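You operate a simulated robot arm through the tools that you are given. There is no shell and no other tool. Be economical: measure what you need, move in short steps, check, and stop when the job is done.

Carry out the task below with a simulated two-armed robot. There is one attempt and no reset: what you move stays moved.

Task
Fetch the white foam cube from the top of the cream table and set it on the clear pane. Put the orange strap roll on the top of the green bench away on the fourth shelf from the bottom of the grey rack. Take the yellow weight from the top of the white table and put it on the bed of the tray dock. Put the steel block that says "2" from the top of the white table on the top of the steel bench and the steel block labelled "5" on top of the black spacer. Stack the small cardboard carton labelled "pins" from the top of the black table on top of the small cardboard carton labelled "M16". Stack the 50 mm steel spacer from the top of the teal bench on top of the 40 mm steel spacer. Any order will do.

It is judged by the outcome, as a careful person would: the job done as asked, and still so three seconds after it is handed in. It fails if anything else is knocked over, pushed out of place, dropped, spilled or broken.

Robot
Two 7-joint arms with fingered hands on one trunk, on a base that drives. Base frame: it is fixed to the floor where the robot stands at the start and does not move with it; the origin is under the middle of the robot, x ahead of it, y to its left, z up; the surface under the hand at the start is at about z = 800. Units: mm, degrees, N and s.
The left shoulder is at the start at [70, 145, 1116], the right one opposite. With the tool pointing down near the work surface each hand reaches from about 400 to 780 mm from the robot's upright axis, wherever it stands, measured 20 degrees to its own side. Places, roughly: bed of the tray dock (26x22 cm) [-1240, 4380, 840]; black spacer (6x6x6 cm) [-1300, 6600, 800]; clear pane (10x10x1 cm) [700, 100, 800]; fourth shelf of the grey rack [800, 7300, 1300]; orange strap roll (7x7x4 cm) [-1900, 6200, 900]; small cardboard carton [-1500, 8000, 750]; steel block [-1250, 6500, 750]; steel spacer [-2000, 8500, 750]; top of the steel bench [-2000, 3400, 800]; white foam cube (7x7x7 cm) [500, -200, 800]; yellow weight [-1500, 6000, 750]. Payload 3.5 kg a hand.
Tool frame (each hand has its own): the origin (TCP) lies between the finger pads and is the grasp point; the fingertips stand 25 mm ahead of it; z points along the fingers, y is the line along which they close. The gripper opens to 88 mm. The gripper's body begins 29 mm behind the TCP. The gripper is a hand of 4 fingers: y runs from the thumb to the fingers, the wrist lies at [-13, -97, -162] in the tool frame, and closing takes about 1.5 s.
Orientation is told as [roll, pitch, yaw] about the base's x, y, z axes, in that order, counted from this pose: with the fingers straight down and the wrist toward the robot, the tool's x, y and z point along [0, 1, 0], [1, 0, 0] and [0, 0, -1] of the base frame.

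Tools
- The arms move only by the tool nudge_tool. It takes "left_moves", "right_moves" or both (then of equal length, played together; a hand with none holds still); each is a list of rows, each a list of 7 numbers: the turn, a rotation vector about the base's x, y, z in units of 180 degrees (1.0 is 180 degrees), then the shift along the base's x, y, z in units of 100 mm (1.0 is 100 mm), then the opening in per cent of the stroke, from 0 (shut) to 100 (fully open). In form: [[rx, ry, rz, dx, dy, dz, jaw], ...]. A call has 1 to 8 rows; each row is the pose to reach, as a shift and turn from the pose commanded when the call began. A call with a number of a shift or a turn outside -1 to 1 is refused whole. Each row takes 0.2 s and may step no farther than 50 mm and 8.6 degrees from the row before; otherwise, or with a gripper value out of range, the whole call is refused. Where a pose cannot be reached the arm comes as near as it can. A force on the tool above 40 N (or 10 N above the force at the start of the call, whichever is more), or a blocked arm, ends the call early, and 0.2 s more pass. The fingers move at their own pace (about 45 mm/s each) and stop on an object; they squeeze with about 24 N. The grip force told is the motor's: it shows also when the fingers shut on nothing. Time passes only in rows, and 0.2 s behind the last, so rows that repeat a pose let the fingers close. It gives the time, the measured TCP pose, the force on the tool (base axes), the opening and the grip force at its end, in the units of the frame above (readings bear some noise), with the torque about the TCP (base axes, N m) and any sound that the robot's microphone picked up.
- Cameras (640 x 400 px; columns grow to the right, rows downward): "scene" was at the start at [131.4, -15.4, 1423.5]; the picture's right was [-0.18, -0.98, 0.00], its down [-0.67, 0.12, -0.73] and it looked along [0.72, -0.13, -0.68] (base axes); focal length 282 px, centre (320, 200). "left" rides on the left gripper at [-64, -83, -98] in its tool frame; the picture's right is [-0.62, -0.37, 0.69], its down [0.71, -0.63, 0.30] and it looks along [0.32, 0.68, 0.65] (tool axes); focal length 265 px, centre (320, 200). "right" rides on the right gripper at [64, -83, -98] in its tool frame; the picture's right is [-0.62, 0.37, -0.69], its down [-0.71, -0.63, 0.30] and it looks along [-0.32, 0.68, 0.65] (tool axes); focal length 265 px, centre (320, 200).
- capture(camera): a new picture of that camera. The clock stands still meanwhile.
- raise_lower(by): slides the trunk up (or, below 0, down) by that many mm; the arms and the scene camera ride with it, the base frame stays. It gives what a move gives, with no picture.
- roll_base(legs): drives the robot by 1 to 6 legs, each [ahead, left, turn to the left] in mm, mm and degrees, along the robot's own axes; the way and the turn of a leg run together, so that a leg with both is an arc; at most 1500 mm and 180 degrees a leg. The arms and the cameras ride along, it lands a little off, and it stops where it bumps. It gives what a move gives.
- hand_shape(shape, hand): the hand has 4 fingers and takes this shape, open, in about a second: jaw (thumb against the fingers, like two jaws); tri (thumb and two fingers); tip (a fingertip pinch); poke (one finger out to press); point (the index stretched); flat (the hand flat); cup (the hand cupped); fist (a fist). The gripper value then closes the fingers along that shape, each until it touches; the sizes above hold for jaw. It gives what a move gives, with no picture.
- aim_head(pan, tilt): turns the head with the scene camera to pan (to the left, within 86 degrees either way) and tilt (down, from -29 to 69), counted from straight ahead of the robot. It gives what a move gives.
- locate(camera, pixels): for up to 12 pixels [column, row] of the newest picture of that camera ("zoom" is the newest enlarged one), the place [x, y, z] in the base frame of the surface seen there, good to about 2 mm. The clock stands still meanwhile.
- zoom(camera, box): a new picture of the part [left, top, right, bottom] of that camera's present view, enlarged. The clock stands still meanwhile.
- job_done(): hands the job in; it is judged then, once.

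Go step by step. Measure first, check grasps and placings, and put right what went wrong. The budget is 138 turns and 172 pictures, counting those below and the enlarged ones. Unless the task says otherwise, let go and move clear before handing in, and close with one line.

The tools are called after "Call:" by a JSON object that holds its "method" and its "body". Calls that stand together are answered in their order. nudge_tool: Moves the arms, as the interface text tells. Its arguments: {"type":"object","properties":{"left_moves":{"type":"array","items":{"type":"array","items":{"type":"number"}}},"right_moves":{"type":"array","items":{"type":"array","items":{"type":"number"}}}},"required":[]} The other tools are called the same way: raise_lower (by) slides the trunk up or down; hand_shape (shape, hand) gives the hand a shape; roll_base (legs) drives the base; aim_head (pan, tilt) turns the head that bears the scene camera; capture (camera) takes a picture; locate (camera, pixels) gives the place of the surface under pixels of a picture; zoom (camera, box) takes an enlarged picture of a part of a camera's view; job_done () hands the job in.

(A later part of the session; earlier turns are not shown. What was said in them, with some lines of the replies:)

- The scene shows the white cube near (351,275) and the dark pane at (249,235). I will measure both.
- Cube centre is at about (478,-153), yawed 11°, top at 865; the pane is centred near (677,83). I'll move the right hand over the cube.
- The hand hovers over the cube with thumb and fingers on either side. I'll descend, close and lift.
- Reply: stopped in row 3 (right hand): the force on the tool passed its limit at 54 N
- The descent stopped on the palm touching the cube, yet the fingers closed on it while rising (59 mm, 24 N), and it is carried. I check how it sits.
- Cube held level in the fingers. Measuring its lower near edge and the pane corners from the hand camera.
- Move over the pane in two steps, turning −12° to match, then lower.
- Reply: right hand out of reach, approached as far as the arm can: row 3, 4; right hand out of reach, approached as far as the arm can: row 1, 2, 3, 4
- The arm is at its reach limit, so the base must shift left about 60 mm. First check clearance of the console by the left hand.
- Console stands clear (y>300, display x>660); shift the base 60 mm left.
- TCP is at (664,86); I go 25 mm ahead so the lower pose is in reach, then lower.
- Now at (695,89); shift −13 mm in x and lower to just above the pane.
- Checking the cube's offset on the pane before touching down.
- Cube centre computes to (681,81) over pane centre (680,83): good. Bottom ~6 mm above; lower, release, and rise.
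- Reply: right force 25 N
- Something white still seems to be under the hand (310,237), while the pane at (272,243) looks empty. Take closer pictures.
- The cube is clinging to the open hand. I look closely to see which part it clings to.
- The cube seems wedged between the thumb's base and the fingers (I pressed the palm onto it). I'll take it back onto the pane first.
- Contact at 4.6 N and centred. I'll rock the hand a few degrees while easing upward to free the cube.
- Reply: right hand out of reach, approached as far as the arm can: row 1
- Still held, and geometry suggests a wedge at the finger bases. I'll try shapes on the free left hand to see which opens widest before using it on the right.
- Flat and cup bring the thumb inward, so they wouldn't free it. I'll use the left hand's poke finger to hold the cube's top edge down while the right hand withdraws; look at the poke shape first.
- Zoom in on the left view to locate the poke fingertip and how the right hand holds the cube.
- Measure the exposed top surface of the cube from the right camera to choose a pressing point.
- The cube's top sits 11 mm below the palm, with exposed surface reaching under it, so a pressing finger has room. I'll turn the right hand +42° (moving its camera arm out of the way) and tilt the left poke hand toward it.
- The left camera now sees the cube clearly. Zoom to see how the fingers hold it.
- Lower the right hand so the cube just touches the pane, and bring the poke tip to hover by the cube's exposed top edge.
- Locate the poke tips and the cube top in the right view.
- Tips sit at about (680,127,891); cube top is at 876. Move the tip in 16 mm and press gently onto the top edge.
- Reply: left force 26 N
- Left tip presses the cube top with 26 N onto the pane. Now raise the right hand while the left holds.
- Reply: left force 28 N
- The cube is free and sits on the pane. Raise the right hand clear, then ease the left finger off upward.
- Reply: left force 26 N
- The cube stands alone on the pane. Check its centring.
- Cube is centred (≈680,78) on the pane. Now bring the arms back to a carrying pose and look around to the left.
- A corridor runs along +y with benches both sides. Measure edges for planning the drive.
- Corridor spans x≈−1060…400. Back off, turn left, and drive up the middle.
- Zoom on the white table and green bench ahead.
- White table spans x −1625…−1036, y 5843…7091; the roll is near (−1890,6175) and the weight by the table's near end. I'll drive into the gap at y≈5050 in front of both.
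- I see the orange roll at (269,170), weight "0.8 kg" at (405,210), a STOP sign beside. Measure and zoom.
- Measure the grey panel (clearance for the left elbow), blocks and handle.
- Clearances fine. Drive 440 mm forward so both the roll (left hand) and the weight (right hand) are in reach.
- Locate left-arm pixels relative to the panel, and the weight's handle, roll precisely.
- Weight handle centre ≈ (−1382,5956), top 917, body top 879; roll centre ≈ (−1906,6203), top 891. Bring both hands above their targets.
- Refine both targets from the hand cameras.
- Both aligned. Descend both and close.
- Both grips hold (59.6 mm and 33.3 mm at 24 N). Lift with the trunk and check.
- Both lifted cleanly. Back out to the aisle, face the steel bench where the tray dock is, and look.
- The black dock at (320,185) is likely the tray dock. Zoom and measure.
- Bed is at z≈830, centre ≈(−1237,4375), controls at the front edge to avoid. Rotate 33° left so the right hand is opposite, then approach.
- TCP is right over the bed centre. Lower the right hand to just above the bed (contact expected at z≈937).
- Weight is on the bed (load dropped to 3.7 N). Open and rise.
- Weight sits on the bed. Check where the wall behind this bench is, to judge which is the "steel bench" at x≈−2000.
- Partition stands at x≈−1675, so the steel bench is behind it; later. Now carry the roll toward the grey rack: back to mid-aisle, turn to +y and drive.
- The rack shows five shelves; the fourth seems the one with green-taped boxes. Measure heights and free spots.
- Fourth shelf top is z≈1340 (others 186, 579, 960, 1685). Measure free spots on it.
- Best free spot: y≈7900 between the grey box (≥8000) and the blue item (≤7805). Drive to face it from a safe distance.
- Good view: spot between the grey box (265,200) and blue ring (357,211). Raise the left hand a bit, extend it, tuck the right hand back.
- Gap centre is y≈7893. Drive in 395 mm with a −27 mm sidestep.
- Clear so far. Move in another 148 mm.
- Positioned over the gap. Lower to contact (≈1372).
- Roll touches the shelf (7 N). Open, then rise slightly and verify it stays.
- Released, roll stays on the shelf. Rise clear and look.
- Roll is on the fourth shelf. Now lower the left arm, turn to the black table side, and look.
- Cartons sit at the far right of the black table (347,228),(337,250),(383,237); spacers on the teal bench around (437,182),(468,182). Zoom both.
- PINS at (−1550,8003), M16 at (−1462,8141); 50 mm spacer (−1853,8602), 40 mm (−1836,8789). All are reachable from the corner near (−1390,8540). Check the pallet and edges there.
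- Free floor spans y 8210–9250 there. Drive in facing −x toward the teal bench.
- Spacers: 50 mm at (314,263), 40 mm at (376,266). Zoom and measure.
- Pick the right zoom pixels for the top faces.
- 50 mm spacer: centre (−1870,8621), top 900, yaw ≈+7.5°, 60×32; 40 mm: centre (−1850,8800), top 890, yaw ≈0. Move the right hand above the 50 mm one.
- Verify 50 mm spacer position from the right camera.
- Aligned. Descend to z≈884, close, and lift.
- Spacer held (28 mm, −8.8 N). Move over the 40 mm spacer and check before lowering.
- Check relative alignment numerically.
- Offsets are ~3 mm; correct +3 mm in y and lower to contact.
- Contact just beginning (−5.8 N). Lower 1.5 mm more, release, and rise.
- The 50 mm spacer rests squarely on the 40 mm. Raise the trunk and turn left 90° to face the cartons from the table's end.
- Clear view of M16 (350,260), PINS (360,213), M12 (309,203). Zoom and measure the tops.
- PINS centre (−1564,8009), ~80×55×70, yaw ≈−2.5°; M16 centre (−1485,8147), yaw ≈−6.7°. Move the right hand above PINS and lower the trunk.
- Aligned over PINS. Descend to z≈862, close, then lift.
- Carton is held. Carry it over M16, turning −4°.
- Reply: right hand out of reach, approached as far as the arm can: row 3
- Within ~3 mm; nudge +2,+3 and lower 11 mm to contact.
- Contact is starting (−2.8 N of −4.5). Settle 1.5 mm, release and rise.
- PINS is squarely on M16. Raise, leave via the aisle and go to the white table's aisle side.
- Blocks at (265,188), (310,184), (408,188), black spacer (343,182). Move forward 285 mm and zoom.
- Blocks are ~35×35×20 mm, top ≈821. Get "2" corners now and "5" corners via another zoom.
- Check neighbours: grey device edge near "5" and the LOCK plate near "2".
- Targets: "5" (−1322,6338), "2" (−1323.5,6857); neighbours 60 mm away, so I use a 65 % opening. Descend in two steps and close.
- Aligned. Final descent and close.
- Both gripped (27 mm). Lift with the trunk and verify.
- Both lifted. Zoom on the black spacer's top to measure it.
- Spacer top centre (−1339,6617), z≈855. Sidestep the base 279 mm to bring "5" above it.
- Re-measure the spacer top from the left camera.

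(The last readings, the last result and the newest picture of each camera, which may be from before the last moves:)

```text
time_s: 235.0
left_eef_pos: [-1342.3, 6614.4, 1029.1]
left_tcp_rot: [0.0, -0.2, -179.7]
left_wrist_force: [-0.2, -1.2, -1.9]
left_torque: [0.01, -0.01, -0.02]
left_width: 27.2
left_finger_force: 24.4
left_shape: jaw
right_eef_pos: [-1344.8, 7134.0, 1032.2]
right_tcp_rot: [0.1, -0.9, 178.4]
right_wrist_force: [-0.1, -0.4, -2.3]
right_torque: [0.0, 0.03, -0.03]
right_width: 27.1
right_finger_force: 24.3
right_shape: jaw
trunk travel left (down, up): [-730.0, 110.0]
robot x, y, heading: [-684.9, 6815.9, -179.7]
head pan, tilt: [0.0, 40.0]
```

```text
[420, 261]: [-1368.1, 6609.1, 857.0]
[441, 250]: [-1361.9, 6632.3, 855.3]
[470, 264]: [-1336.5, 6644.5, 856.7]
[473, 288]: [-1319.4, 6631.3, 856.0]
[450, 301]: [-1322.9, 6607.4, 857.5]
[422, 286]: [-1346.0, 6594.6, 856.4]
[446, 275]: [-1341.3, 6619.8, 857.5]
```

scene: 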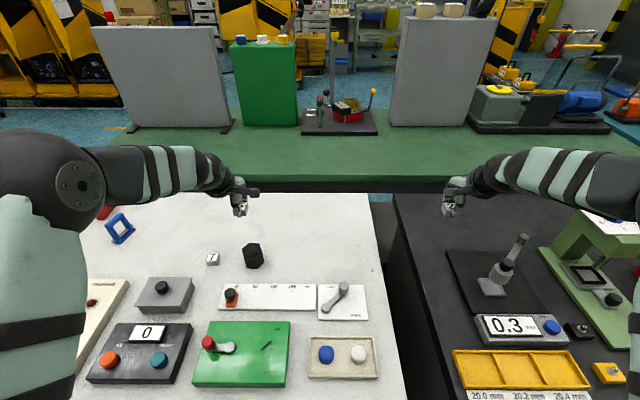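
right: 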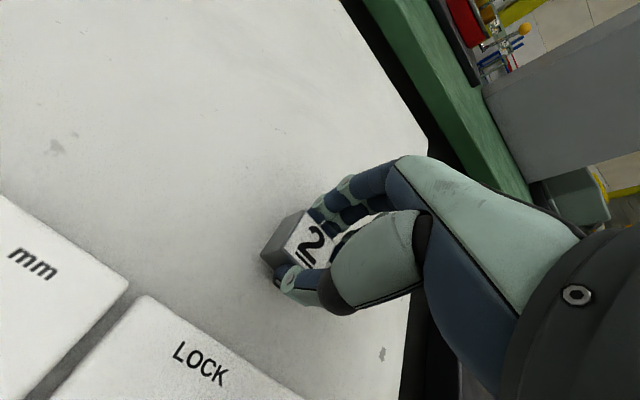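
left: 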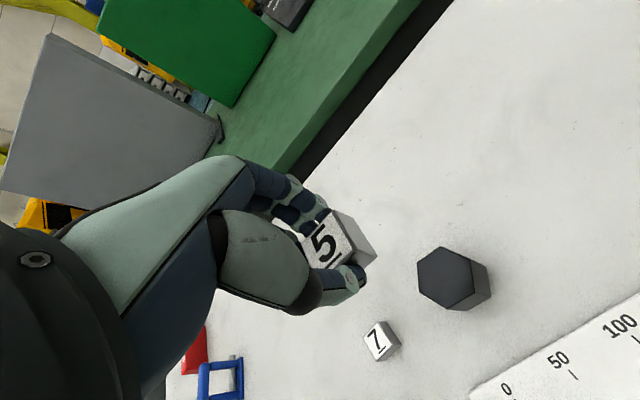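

Centre (−1341,6619); block is ~3 mm off. Correct and lower toward contact at z≈885.

Call:
{"method": "nudge_tool", "body": {"left_moves": [[0, 0, 0, 0.01, 0.03, -0.3, 0], [0, 0, 0, 0.01, 0.03, -0.6, 0], [0, 0, 0, 0.01, 0.03, -1, 0]]}}

Call:
{"method": "nudge_tool", "body": {"left_moves": [[0, 0, 0, 0, 0, -0.2, 0], [0, 0, 0, 0, 0, -0.36, 0], [0, 0, 0, 0, 0, -0.36, 0]]}}

Call:
{"method": "capture", "body": {"camera": "left"}}

Call:
{"method": "zoom", "body": {"camera": "scene", "box": [200, 210, 300, 280]}}

```text
time_s: 235.8
left_eef_pos: [-1341.9, 6618.1, 927.4]
left_tcp_rot: [0.1, -0.1, -179.6]
left_wrist_force: [0.3, 0.4, -1.6]
left_torque: [-0.03, 0.01, 0.03]
left_width: 26.9
left_finger_force: 23.6
left_shape: jaw
right_eef_pos: [-1344.7, 7134.2, 1030.8]
right_tcp_rot: [0.3, -0.8, 178.5]
right_wrist_force: [-0.8, 1.0, -1.9]
right_torque: [0.01, -0.01, 0.0]
right_width: 27.2
right_finger_force: 23.9
right_shape: jaw
trunk travel left (down, up): [-730.0, 110.0]
robot x, y, heading: [-685.3, 6813.8, -179.6]
head pan, tilt: [0.0, 40.0]
```

```text
time_s: 236.6
left_eef_pos: [-1340.0, 6619.4, 892.1]
left_tcp_rot: [0.2, -0.1, -179.6]
left_wrist_force: [0.7, 0.2, -1.4]
left_torque: [0.01, -0.02, 0.02]
left_width: 27.0
left_finger_force: 23.8
left_shape: jaw
right_eef_pos: [-1342.9, 7134.3, 1030.7]
right_tcp_rot: [0.1, -0.9, 178.3]
right_wrist_force: [-0.1, 0.3, -1.7]
right_torque: [-0.01, 0.01, 0.0]
right_width: 27.0
right_finger_force: 24.2
right_shape: jaw
trunk travel left (down, up): [-730.0, 110.0]
robot x, y, heading: [-687.8, 6818.5, -179.4]
head pan, tilt: [0.0, 40.0]
```

```text
59 pictures are left
```

left: 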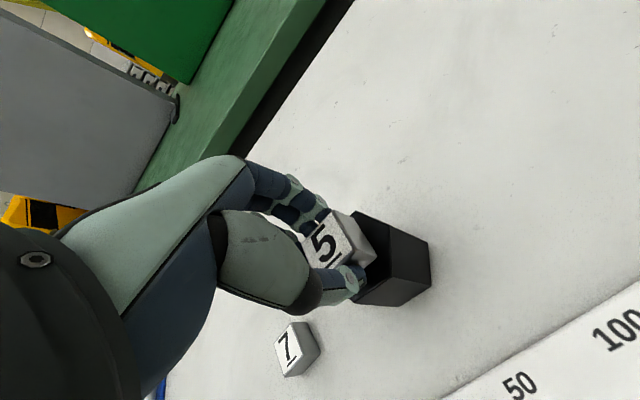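

```text
5.71 times, centred on (250, 245) of scene
```

zoom: 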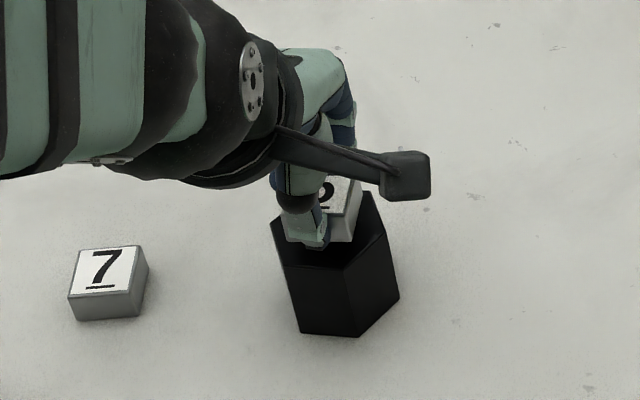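

Nicely centred. Lower the last 6–7 mm.

Call:
{"method": "nudge_tool", "body": {"left_moves": [[0, 0, 0, 0, 0, -0.03, 0], [0, 0, 0, 0, 0, -0.055, 0], [0, 0, 0, 0, 0, -0.065, 0], [0, 0, 0, 0, 0, -0.065, 0]]}}

```text
time_s: 237.6
left_eef_pos: [-1340.3, 6618.1, 887.8]
left_tcp_rot: [0.2, 0.0, -179.5]
left_wrist_force: [0.2, 0.1, -1.0]
left_torque: [0.02, -0.04, 0.02]
left_width: 27.2
left_finger_force: 24.0
left_shape: jaw
right_eef_pos: [-1342.7, 7134.5, 1030.2]
right_tcp_rot: [0.2, -0.9, 178.4]
right_wrist_force: [0.2, 0.6, -1.6]
right_torque: [-0.02, -0.03, 0.03]
right_width: 26.8
right_finger_force: 24.1
right_shape: jaw
trunk travel left (down, up): [-730.0, 110.0]
robot x, y, heading: [-688.0, 6816.1, -179.7]
head pan, tilt: [0.0, 40.0]
```

Not yet in contact. Lower another 3 mm in small steps.

Call:
{"method": "nudge_tool", "body": {"left_moves": [[0, 0, 0, 0, 0, -0.01, 0], [0, 0, 0, 0, 0, -0.02, 0], [0, 0, 0, 0, 0, -0.03, 0], [0, 0, 0, 0, 0, -0.03, 0]]}}

Call:
{"method": "zoom", "body": {"camera": "left", "box": [270, 180, 462, 320]}}

```text
time_s: 238.6
left_eef_pos: [-1340.8, 6618.1, 883.8]
left_tcp_rot: [0.2, -0.1, -179.6]
left_wrist_force: [-0.9, -0.7, -0.7]
left_torque: [0.01, 0.01, -0.01]
left_width: 26.9
left_finger_force: 24.5
left_shape: jaw
right_eef_pos: [-1341.9, 7135.1, 1031.1]
right_tcp_rot: [0.1, -1.0, 178.4]
right_wrist_force: [0.1, 0.1, -0.7]
right_torque: [0.01, 0.01, -0.04]
right_width: 27.0
right_finger_force: 24.0
right_shape: jaw
trunk travel left (down, up): [-730.0, 110.0]
robot x, y, heading: [-684.7, 6816.0, -179.6]
head pan, tilt: [0.0, 40.0]
```

```text
2.86 times, centred on (366, 250) of left
```

zoom: 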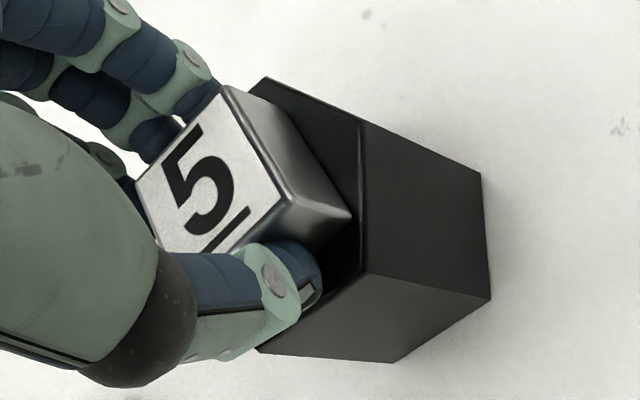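

Very close; press down 2 mm more to confirm contact.

Call:
{"method": "nudge_tool", "body": {"left_moves": [[0, 0, 0, 0, 0, -0.01, 0], [0, 0, 0, 0, 0, -0.02, 0], [0, 0, 0, 0, 0, -0.02, 0]]}}

```text
time_s: 239.4
left_eef_pos: [-1340.1, 6620.1, 883.8]
left_tcp_rot: [0.1, -0.3, -179.7]
left_wrist_force: [-0.7, -0.2, 7.1]
left_torque: [-0.01, 0.05, 0.05]
left_width: 27.2
left_finger_force: 23.5
left_shape: jaw
right_eef_pos: [-1341.6, 7135.9, 1031.5]
right_tcp_rot: [0.3, -0.9, 178.4]
right_wrist_force: [-0.3, 0.1, -1.8]
right_torque: [-0.02, 0.02, 0.02]
right_width: 26.9
right_finger_force: 24.0
right_shape: jaw
trunk travel left (down, up): [-730.0, 110.0]
robot x, y, heading: [-687.9, 6816.1, -179.6]
head pan, tilt: [0.0, 40.0]
```

Contact (7 N). Open to 65 % and rise.

Call:
{"method": "nudge_tool", "body": {"left_moves": [[0, 0, 0, 0, 0, 0.015, 30], [0, 0, 0, 0, 0, 0.015, 45], [0, 0, 0, 0, 0, 0.015, 65], [0, 0, 0, 0, 0, 0.015, 65], [0, 0, 0, 0, 0, 0.2, 65], [0, 0, 0, 0, 0, 0.6, 65], [0, 0, 0, 0, 0, 1, 65]]}}

Call:
{"method": "zoom", "body": {"camera": "scene", "box": [200, 210, 300, 280]}}

Call:
{"method": "capture", "body": {"camera": "left"}}

```text
time_s: 241.0
left_eef_pos: [-1339.5, 6620.0, 981.9]
left_tcp_rot: [0.2, -0.1, -179.5]
left_wrist_force: [-0.2, 0.5, -0.1]
left_torque: [0.0, -0.02, -0.05]
left_width: 56.5
left_finger_force: 0.0
left_shape: jaw
right_eef_pos: [-1342.3, 7134.3, 1031.0]
right_tcp_rot: [0.2, -1.0, 178.4]
right_wrist_force: [0.7, 0.7, -1.9]
right_torque: [-0.02, 0.03, 0.01]
right_width: 26.9
right_finger_force: 24.0
right_shape: jaw
trunk travel left (down, up): [-730.0, 110.0]
robot x, y, heading: [-687.5, 6814.9, -179.4]
head pan, tilt: [0.0, 40.0]
```

```text
5.71 times, centred on (250, 245) of scene
```

zoom: 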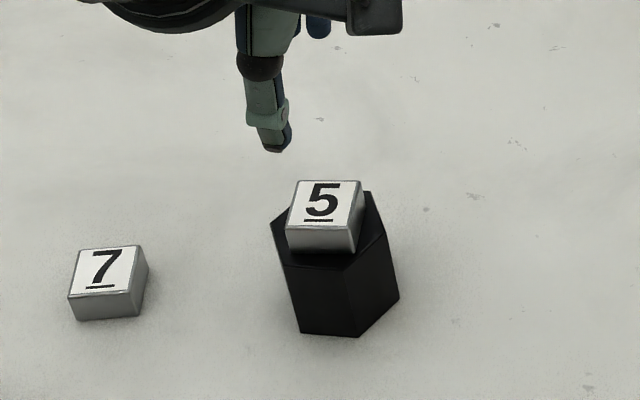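

```text
55 pictures are left
```

left: 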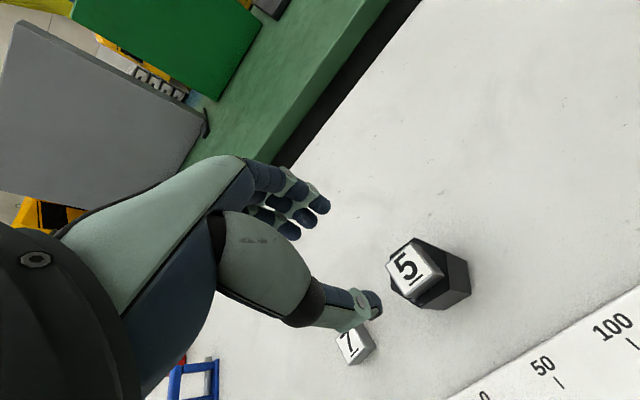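

"5" sits on the black spacer. Now carry "2" to the steel bench: back out, go to the gap at y≈5200, and look behind the partition.

Call:
{"method": "raise_lower", "body": {"by": 100}}

Call:
{"method": "roll_base", "body": {"legs": [[-300, 0, 0], [0, 1000, 0], [0, 600, 0], [1000, 0, 0]]}}

Call:
{"method": "aim_head", "body": {"pan": 45, "tilt": 25}}

Call:
{"method": "capture", "body": {"camera": "scene"}}

```text
time_s: 242.3
left_eef_pos: [-1340.9, 6619.2, 1080.9]
left_tcp_rot: [0.0, -0.1, -179.5]
left_wrist_force: [0.3, -0.9, -0.1]
left_torque: [0.0, -0.01, -0.01]
left_width: 56.9
left_finger_force: 0.2
left_shape: jaw
right_eef_pos: [-1343.7, 7135.4, 1130.6]
right_tcp_rot: [0.3, -0.9, 178.4]
right_wrist_force: [-0.6, -0.4, -2.0]
right_torque: [-0.03, 0.02, 0.03]
right_width: 26.9
right_finger_force: 24.2
right_shape: jaw
trunk travel left (down, up): [-830.0, 10.0]
robot x, y, heading: [-685.2, 6812.5, -179.4]
head pan, tilt: [0.0, 40.0]
```

```text
time_s: 256.9
left_eef_pos: [-2019.6, 5010.4, 1082.3]
left_tcp_rot: [0.1, -0.1, -179.3]
left_wrist_force: [0.2, 0.6, 0.1]
left_torque: [-0.01, -0.04, -0.01]
left_width: 56.8
left_finger_force: 0.1
left_shape: jaw
right_eef_pos: [-2026.2, 5526.6, 1130.2]
right_tcp_rot: [0.2, -1.0, 178.7]
right_wrist_force: [0.6, -0.1, -2.3]
right_torque: [0.02, -0.03, -0.03]
right_width: 27.0
right_finger_force: 24.1
right_shape: jaw
trunk travel left (down, up): [-830.0, 10.0]
robot x, y, heading: [-1365.6, 5208.3, -179.4]
head pan, tilt: [0.0, 40.0]
```

```text
time_s: 258.0
left_eef_pos: [-2021.1, 5011.2, 1082.0]
left_tcp_rot: [0.1, -0.1, -179.2]
left_wrist_force: [0.8, -1.2, 0.0]
left_torque: [-0.04, -0.01, 0.0]
left_width: 56.7
left_finger_force: 0.0
left_shape: jaw
right_eef_pos: [-2025.9, 5526.7, 1130.1]
right_tcp_rot: [0.3, -1.0, 178.7]
right_wrist_force: [0.6, 0.0, -2.4]
right_torque: [0.0, 0.0, -0.01]
right_width: 27.1
right_finger_force: 23.8
right_shape: jaw
trunk travel left (down, up): [-830.0, 10.0]
robot x, y, heading: [-1368.8, 5208.9, -179.2]
head pan, tilt: [45.0, 25.0]
```

```text
54 pictures are left
```

scene: 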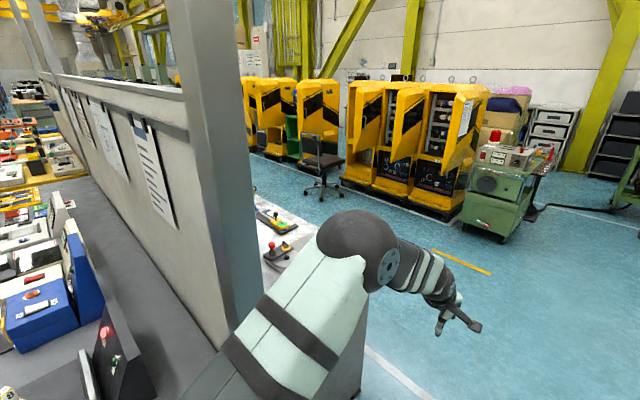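

Behind the partition there is a bench; measure the surroundings there.

Call:
{"method": "locate", "body": {"camera": "scene", "pixels": [[275, 240], [300, 232], [325, 195], [400, 210], [360, 185], [500, 235], [290, 165], [240, 290], [370, 350], [265, 215]]}}

Call:
{"method": "aim_head", "body": {"pan": 75, "tilt": 25}}

Call:
{"method": "roll_base", "body": {"legs": [[950, 0, 0]]}}

Call:
{"method": "capture", "body": {"camera": "scene"}}

```text
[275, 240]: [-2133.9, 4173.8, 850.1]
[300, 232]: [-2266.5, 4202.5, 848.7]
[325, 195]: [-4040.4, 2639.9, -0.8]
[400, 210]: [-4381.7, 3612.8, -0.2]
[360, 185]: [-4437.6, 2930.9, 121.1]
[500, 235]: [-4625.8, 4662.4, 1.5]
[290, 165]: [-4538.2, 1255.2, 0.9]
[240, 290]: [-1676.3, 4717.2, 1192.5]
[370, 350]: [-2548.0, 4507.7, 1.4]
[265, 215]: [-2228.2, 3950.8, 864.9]
```

```text
time_s: 259.0
left_eef_pos: [-2020.2, 5009.7, 1080.4]
left_tcp_rot: [0.2, 0.0, -179.3]
left_wrist_force: [-1.0, 0.1, 0.1]
left_torque: [0.03, 0.02, -0.03]
left_width: 56.7
left_finger_force: 0.1
left_shape: jaw
right_eef_pos: [-2027.6, 5526.5, 1130.8]
right_tcp_rot: [0.3, -0.9, 178.7]
right_wrist_force: [-0.8, 0.3, -1.6]
right_torque: [0.02, 0.01, 0.0]
right_width: 26.9
right_finger_force: 24.2
right_shape: jaw
trunk travel left (down, up): [-830.0, 10.0]
robot x, y, heading: [-1364.2, 5211.1, -179.3]
head pan, tilt: [75.0, 25.0]
```

```text
time_s: 263.9
left_eef_pos: [-2977.1, 5006.9, 1080.9]
left_tcp_rot: [0.1, -0.1, -179.6]
left_wrist_force: [-0.1, -0.6, 0.5]
left_torque: [-0.03, -0.04, -0.01]
left_width: 56.9
left_finger_force: 0.1
left_shape: jaw
right_eef_pos: [-2979.2, 5519.7, 1131.1]
right_tcp_rot: [0.3, -0.9, 178.4]
right_wrist_force: [0.1, -0.3, -2.4]
right_torque: [0.02, 0.04, 0.0]
right_width: 27.2
right_finger_force: 23.9
right_shape: jaw
trunk travel left (down, up): [-830.0, 10.0]
robot x, y, heading: [-2323.2, 5202.0, -179.7]
head pan, tilt: [75.0, 25.0]
```

```text
53 pictures are left
```

scene: 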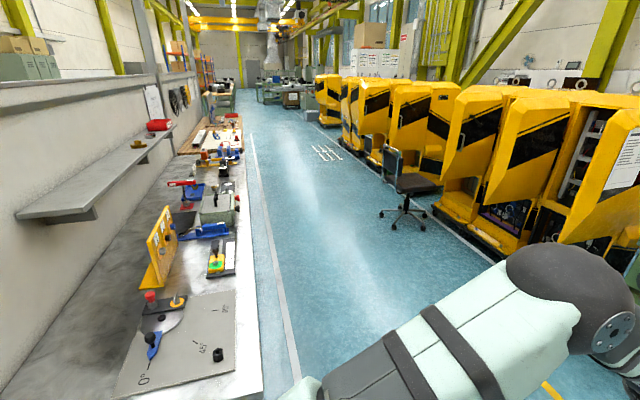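

The shiny steel bench lies along the partition (left of picture). Zoom to find a clear spot.

Call:
{"method": "zoom", "body": {"camera": "scene", "box": [10, 120, 270, 400]}}

Call:
{"method": "locate", "body": {"camera": "scene", "pixels": [[80, 330], [120, 280], [140, 235], [245, 300], [240, 240], [180, 360], [60, 200], [205, 275], [170, 170], [130, 325], [250, 350], [188, 155]]}}

```text
1.43 times, centred on (140, 260) of scene
```

zoom: 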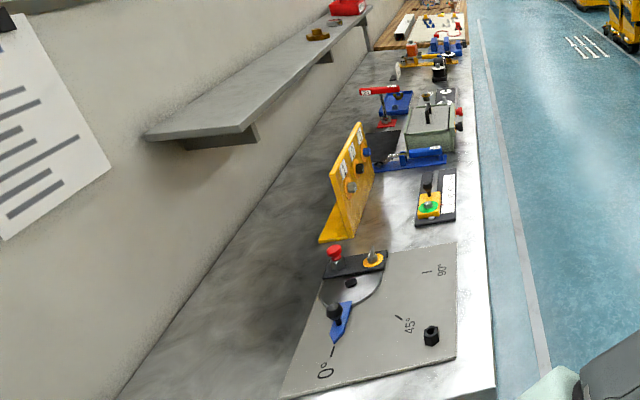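

```text
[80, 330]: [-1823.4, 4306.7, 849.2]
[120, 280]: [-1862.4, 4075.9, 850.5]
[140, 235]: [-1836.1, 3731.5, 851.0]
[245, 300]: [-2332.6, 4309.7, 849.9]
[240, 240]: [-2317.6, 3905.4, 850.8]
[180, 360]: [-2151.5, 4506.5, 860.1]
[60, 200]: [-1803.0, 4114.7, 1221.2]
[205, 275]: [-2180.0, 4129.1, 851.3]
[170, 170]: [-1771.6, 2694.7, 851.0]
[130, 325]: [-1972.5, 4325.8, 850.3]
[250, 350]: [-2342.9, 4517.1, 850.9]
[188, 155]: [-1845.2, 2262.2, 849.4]
```

Steel bench: x −1690…−2345, top z≈850. I'll face it from the far side with hands clear of it and look from the front.

Call:
{"method": "roll_base", "body": {"legs": [[620, 0, 0], [0, 0, 90], [0, 0, 90], [0, -1050, 0]]}}

Call:
{"method": "aim_head", "body": {"pan": -5, "tilt": 30}}

Call:
{"method": "capture", "body": {"camera": "scene"}}

```text
time_s: 280.1
left_eef_pos: [-2270.6, 4364.1, 1080.6]
left_tcp_rot: [-0.1, -0.1, 1.7]
left_wrist_force: [0.3, -0.9, 0.3]
left_torque: [-0.02, -0.03, 0.0]
left_width: 56.9
left_finger_force: 0.0
left_shape: jaw
right_eef_pos: [-2255.9, 3849.0, 1132.1]
right_tcp_rot: [0.1, -1.0, -0.3]
right_wrist_force: [0.3, -0.3, -2.2]
right_torque: [-0.04, 0.0, -0.01]
right_width: 26.4
right_finger_force: 24.1
right_shape: jaw
trunk travel left (down, up): [-830.0, 10.0]
robot x, y, heading: [-2916.8, 4153.8, 1.5]
head pan, tilt: [75.0, 25.0]
```

```text
time_s: 281.6
left_eef_pos: [-2270.5, 4364.5, 1081.8]
left_tcp_rot: [0.1, 0.0, 1.7]
left_wrist_force: [0.5, -0.6, 0.1]
left_torque: [0.01, 0.0, -0.03]
left_width: 57.0
left_finger_force: 0.1
left_shape: jaw
right_eef_pos: [-2255.9, 3848.5, 1130.5]
right_tcp_rot: [0.3, -1.0, -0.3]
right_wrist_force: [0.1, 0.4, -1.4]
right_torque: [0.01, 0.01, 0.01]
right_width: 26.2
right_finger_force: 23.9
right_shape: jaw
trunk travel left (down, up): [-830.0, 10.0]
robot x, y, heading: [-2917.4, 4150.6, 1.7]
head pan, tilt: [-5.0, 30.0]
```

```text
51 pictures are left
```

scene: 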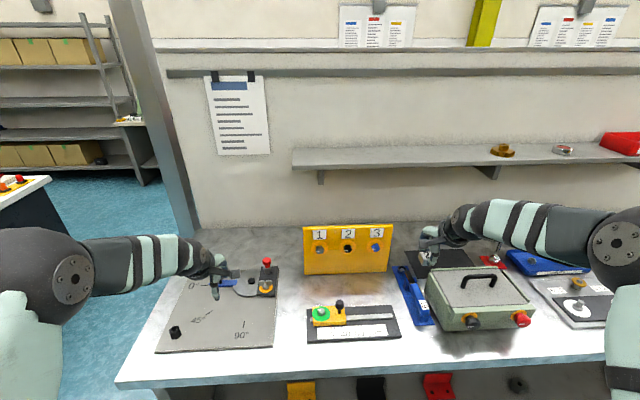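

Candidate clear spots: (292,330), (290,290), (350,292), (420,345). Measure.

Call:
{"method": "locate", "body": {"camera": "scene", "pixels": [[278, 300], [307, 320], [292, 300], [292, 345], [350, 290], [350, 278], [352, 304], [400, 335], [440, 345], [275, 345], [400, 270], [300, 270]]}}

Call:
{"method": "zoom", "body": {"camera": "scene", "box": [230, 230, 470, 380]}}

```text
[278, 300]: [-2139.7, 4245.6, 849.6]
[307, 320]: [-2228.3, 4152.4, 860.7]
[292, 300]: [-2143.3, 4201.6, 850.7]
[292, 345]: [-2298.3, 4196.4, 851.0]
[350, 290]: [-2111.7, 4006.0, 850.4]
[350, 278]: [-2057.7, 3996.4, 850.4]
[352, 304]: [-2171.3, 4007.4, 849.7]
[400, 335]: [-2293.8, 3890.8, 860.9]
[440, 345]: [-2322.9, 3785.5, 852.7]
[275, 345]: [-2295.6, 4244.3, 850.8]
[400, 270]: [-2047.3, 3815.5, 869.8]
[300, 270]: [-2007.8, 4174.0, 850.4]
```

```text
2.67 times, centred on (350, 305) of scene
```

zoom: 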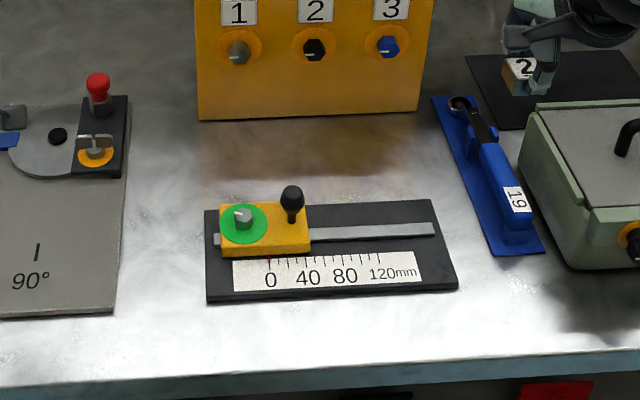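

A clear patch exists around (−2115,4195) between the angle plate (y>4245) and the slider (y<4155). Shift the base to bring "2" above it.

Call:
{"method": "roll_base", "body": {"legs": [[0, 342, 0], [151, 0, 0]]}}

Call:
{"method": "capture", "body": {"camera": "right"}}

Call:
{"method": "capture", "body": {"camera": "scene"}}

```text
time_s: 284.8
left_eef_pos: [-2131.5, 4709.5, 1084.0]
left_tcp_rot: [0.0, -0.2, 1.6]
left_wrist_force: [-0.6, -0.2, 0.6]
left_torque: [0.01, -0.02, -0.02]
left_width: 56.9
left_finger_force: 0.0
left_shape: jaw
right_eef_pos: [-2118.4, 4193.4, 1132.7]
right_tcp_rot: [0.2, -1.1, -0.3]
right_wrist_force: [-0.7, 0.3, -1.0]
right_torque: [-0.02, -0.02, 0.02]
right_width: 26.7
right_finger_force: 23.9
right_shape: jaw
trunk travel left (down, up): [-830.0, 10.0]
robot x, y, heading: [-2780.5, 4496.3, 1.6]
head pan, tilt: [-5.0, 30.0]
```

```text
49 pictures are left
```

right: 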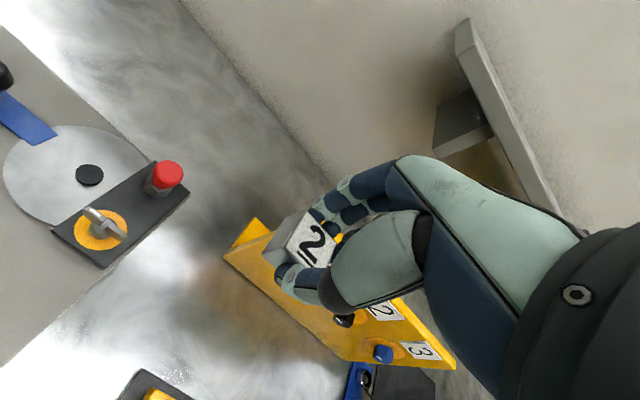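

```text
48 pictures are left
```

scene: 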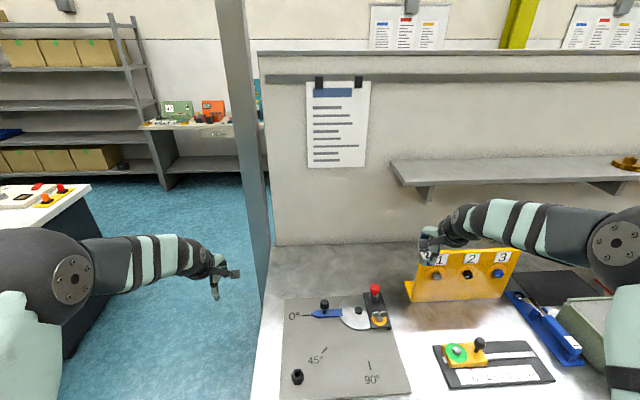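

Re-measure the spot from here.

Call:
{"method": "locate", "body": {"camera": "scene", "pixels": [[405, 300], [410, 298], [420, 320], [391, 330], [407, 385], [433, 347], [425, 345], [398, 310], [376, 290], [378, 320], [405, 280]]}}

Call:
{"method": "locate", "body": {"camera": "right", "pixels": [[185, 195], [105, 265], [165, 175], [225, 255], [255, 222], [130, 380], [160, 300], [200, 250]]}}

```text
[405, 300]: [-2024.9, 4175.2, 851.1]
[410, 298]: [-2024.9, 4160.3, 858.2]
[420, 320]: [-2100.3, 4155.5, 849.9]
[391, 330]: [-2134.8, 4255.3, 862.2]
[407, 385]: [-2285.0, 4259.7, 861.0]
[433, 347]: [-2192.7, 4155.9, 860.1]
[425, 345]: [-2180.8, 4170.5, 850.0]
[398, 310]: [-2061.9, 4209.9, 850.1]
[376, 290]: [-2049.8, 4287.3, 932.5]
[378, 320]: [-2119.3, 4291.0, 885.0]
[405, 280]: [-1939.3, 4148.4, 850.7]
```

```text
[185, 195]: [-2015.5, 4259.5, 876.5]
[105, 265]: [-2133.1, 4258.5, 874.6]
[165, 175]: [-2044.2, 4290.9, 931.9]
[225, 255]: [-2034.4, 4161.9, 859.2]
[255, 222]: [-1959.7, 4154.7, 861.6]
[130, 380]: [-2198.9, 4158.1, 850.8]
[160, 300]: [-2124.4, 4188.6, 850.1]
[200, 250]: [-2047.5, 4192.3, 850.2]
```

Spot is clear all around (≥50 mm). Lower with trunk then arm.

Call:
{"method": "raise_lower", "body": {"by": -160}}

Call:
{"method": "nudge_tool", "body": {"right_moves": [[0, 0, 0, 0, 0.1, -0.2, 0], [0, 0, 0, 0, 0.1, -0.5, 0], [0, 0, 0, 0, 0.1, -0.8, 0], [0, 0, 0, 0, 0.1, -0.8, 0]]}}

Call:
{"method": "capture", "body": {"camera": "right"}}

```text
time_s: 286.7
left_eef_pos: [-2128.9, 4709.4, 921.1]
left_tcp_rot: [0.0, 0.0, 1.5]
left_wrist_force: [-0.5, -0.6, 0.6]
left_torque: [0.02, -0.02, 0.03]
left_width: 56.6
left_finger_force: 0.1
left_shape: jaw
right_eef_pos: [-2114.6, 4193.2, 970.6]
right_tcp_rot: [0.2, -1.0, -0.3]
right_wrist_force: [-0.9, -0.3, -1.1]
right_torque: [-0.01, -0.02, 0.02]
right_width: 26.5
right_finger_force: 24.4
right_shape: jaw
trunk travel left (down, up): [-670.0, 170.0]
robot x, y, heading: [-2778.3, 4497.9, 1.7]
head pan, tilt: [-5.0, 30.0]
```

```text
time_s: 287.7
left_eef_pos: [-2129.3, 4709.7, 922.3]
left_tcp_rot: [0.0, -0.1, 1.6]
left_wrist_force: [-0.4, 0.3, -0.4]
left_torque: [-0.02, -0.02, -0.01]
left_width: 57.0
left_finger_force: 0.1
left_shape: jaw
right_eef_pos: [-2115.6, 4202.2, 891.7]
right_tcp_rot: [0.2, -1.0, -0.4]
right_wrist_force: [-0.3, 0.8, -1.5]
right_torque: [-0.04, 0.0, 0.02]
right_width: 26.7
right_finger_force: 23.7
right_shape: jaw
trunk travel left (down, up): [-670.0, 170.0]
robot x, y, heading: [-2778.6, 4498.8, 1.7]
head pan, tilt: [-5.0, 30.0]
```

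```text
47 pictures are left
```

right: 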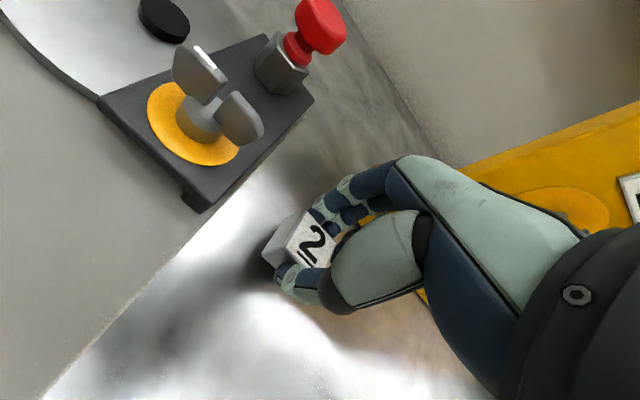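

Clear of neighbours. Lower in small steps to contact (~881).

Call:
{"method": "nudge_tool", "body": {"right_moves": [[0, 0, 0, 0, 0, -0.05, 0], [0, 0, 0, 0, 0, -0.085, 0], [0, 0, 0, 0, 0, -0.1, 0], [0, 0, 0, 0, 0, -0.12, 0], [0, 0, 0, 0, 0, -0.12, 0]]}}

```text
time_s: 288.9
left_eef_pos: [-2130.0, 4709.0, 921.4]
left_tcp_rot: [0.0, -0.2, 1.5]
left_wrist_force: [0.3, -0.4, -0.8]
left_torque: [0.01, 0.0, 0.02]
left_width: 56.7
left_finger_force: 0.1
left_shape: jaw
right_eef_pos: [-2115.2, 4202.3, 880.7]
right_tcp_rot: [0.1, -1.1, -0.4]
right_wrist_force: [-0.1, -0.7, 2.3]
right_torque: [-0.01, -0.03, -0.02]
right_width: 26.7
right_finger_force: 23.5
right_shape: jaw
trunk travel left (down, up): [-670.0, 170.0]
robot x, y, heading: [-2782.0, 4495.6, 1.5]
head pan, tilt: [-5.0, 30.0]
```

Contact (load reversed to +2.3 N). Open and rise.

Call:
{"method": "nudge_tool", "body": {"right_moves": [[0, 0, 0, 0, 0, 0, 30], [0, 0, 0, 0, 0, 0, 45], [0, 0, 0, 0, 0, 0, 65], [0, 0, 0, 0, 0, 0, 65], [0, 0, 0, 0, 0, 0.25, 65], [0, 0, 0, 0, 0, 0.6, 65], [0, 0, 0, 0, 0, 1, 65]]}}

Call:
{"method": "raise_lower", "body": {"by": 150}}

Call:
{"method": "capture", "body": {"camera": "right"}}

Call:
{"method": "zoom", "body": {"camera": "scene", "box": [340, 250, 500, 390]}}

```text
time_s: 290.5
left_eef_pos: [-2129.8, 4708.9, 923.0]
left_tcp_rot: [-0.1, -0.1, 1.6]
left_wrist_force: [0.3, -0.5, 0.2]
left_torque: [0.02, 0.02, 0.0]
left_width: 56.4
left_finger_force: 0.0
left_shape: jaw
right_eef_pos: [-2115.7, 4202.8, 980.0]
right_tcp_rot: [0.1, -1.0, -0.3]
right_wrist_force: [0.6, 1.1, 0.2]
right_torque: [0.03, 0.02, 0.0]
right_width: 56.7
right_finger_force: 0.0
right_shape: jaw
trunk travel left (down, up): [-670.0, 170.0]
robot x, y, heading: [-2778.1, 4497.2, 1.6]
head pan, tilt: [-5.0, 30.0]
```

```text
time_s: 292.2
left_eef_pos: [-2128.6, 4708.8, 1072.9]
left_tcp_rot: [0.0, -0.1, 1.5]
left_wrist_force: [-0.3, -0.6, -0.3]
left_torque: [0.02, 0.01, 0.01]
left_width: 56.9
left_finger_force: 0.0
left_shape: jaw
right_eef_pos: [-2114.8, 4202.6, 1129.3]
right_tcp_rot: [0.2, -1.1, -0.3]
right_wrist_force: [-0.6, 0.0, -0.7]
right_torque: [-0.04, 0.03, 0.0]
right_width: 56.9
right_finger_force: 0.1
right_shape: jaw
trunk travel left (down, up): [-820.0, 20.0]
robot x, y, heading: [-2778.3, 4496.2, 1.3]
head pan, tilt: [-5.0, 30.0]
```

```text
46 pictures are left
```

right: 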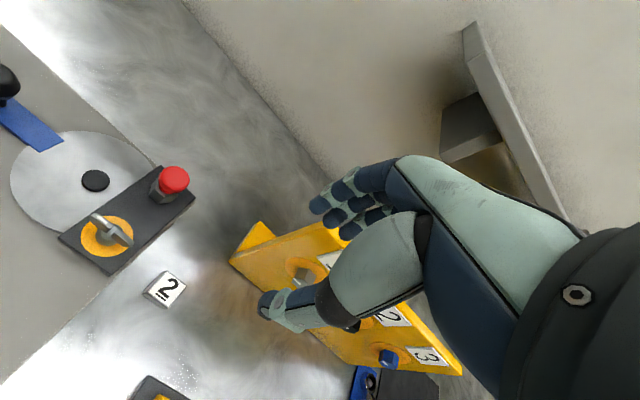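

```text
2.86 times, centred on (420, 320) of scene
```

zoom: 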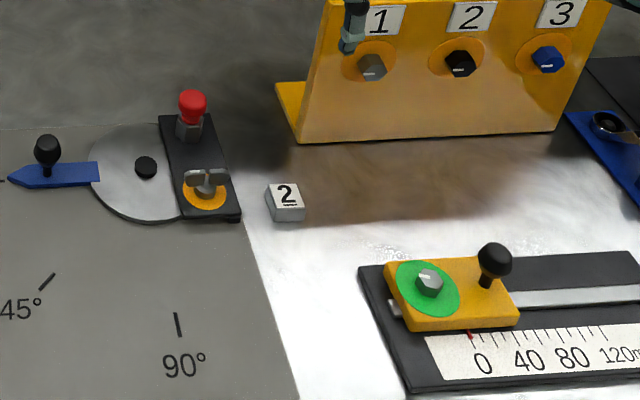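

The picture shows "2" flat on the steel bench, with both hands clear. All six placings were checked in pictures, so I hand the job in.

Call:
{"method": "job_done", "body": {}}

```text
The job is handed in.
```

I've handed the job in with every item placed as asked, and I checked each placing in a picture after letting go. While I was placing it, the foam cube wedged in the right hand. I pressed it down with a left-hand finger to free it, and it ended up centred on the pane.
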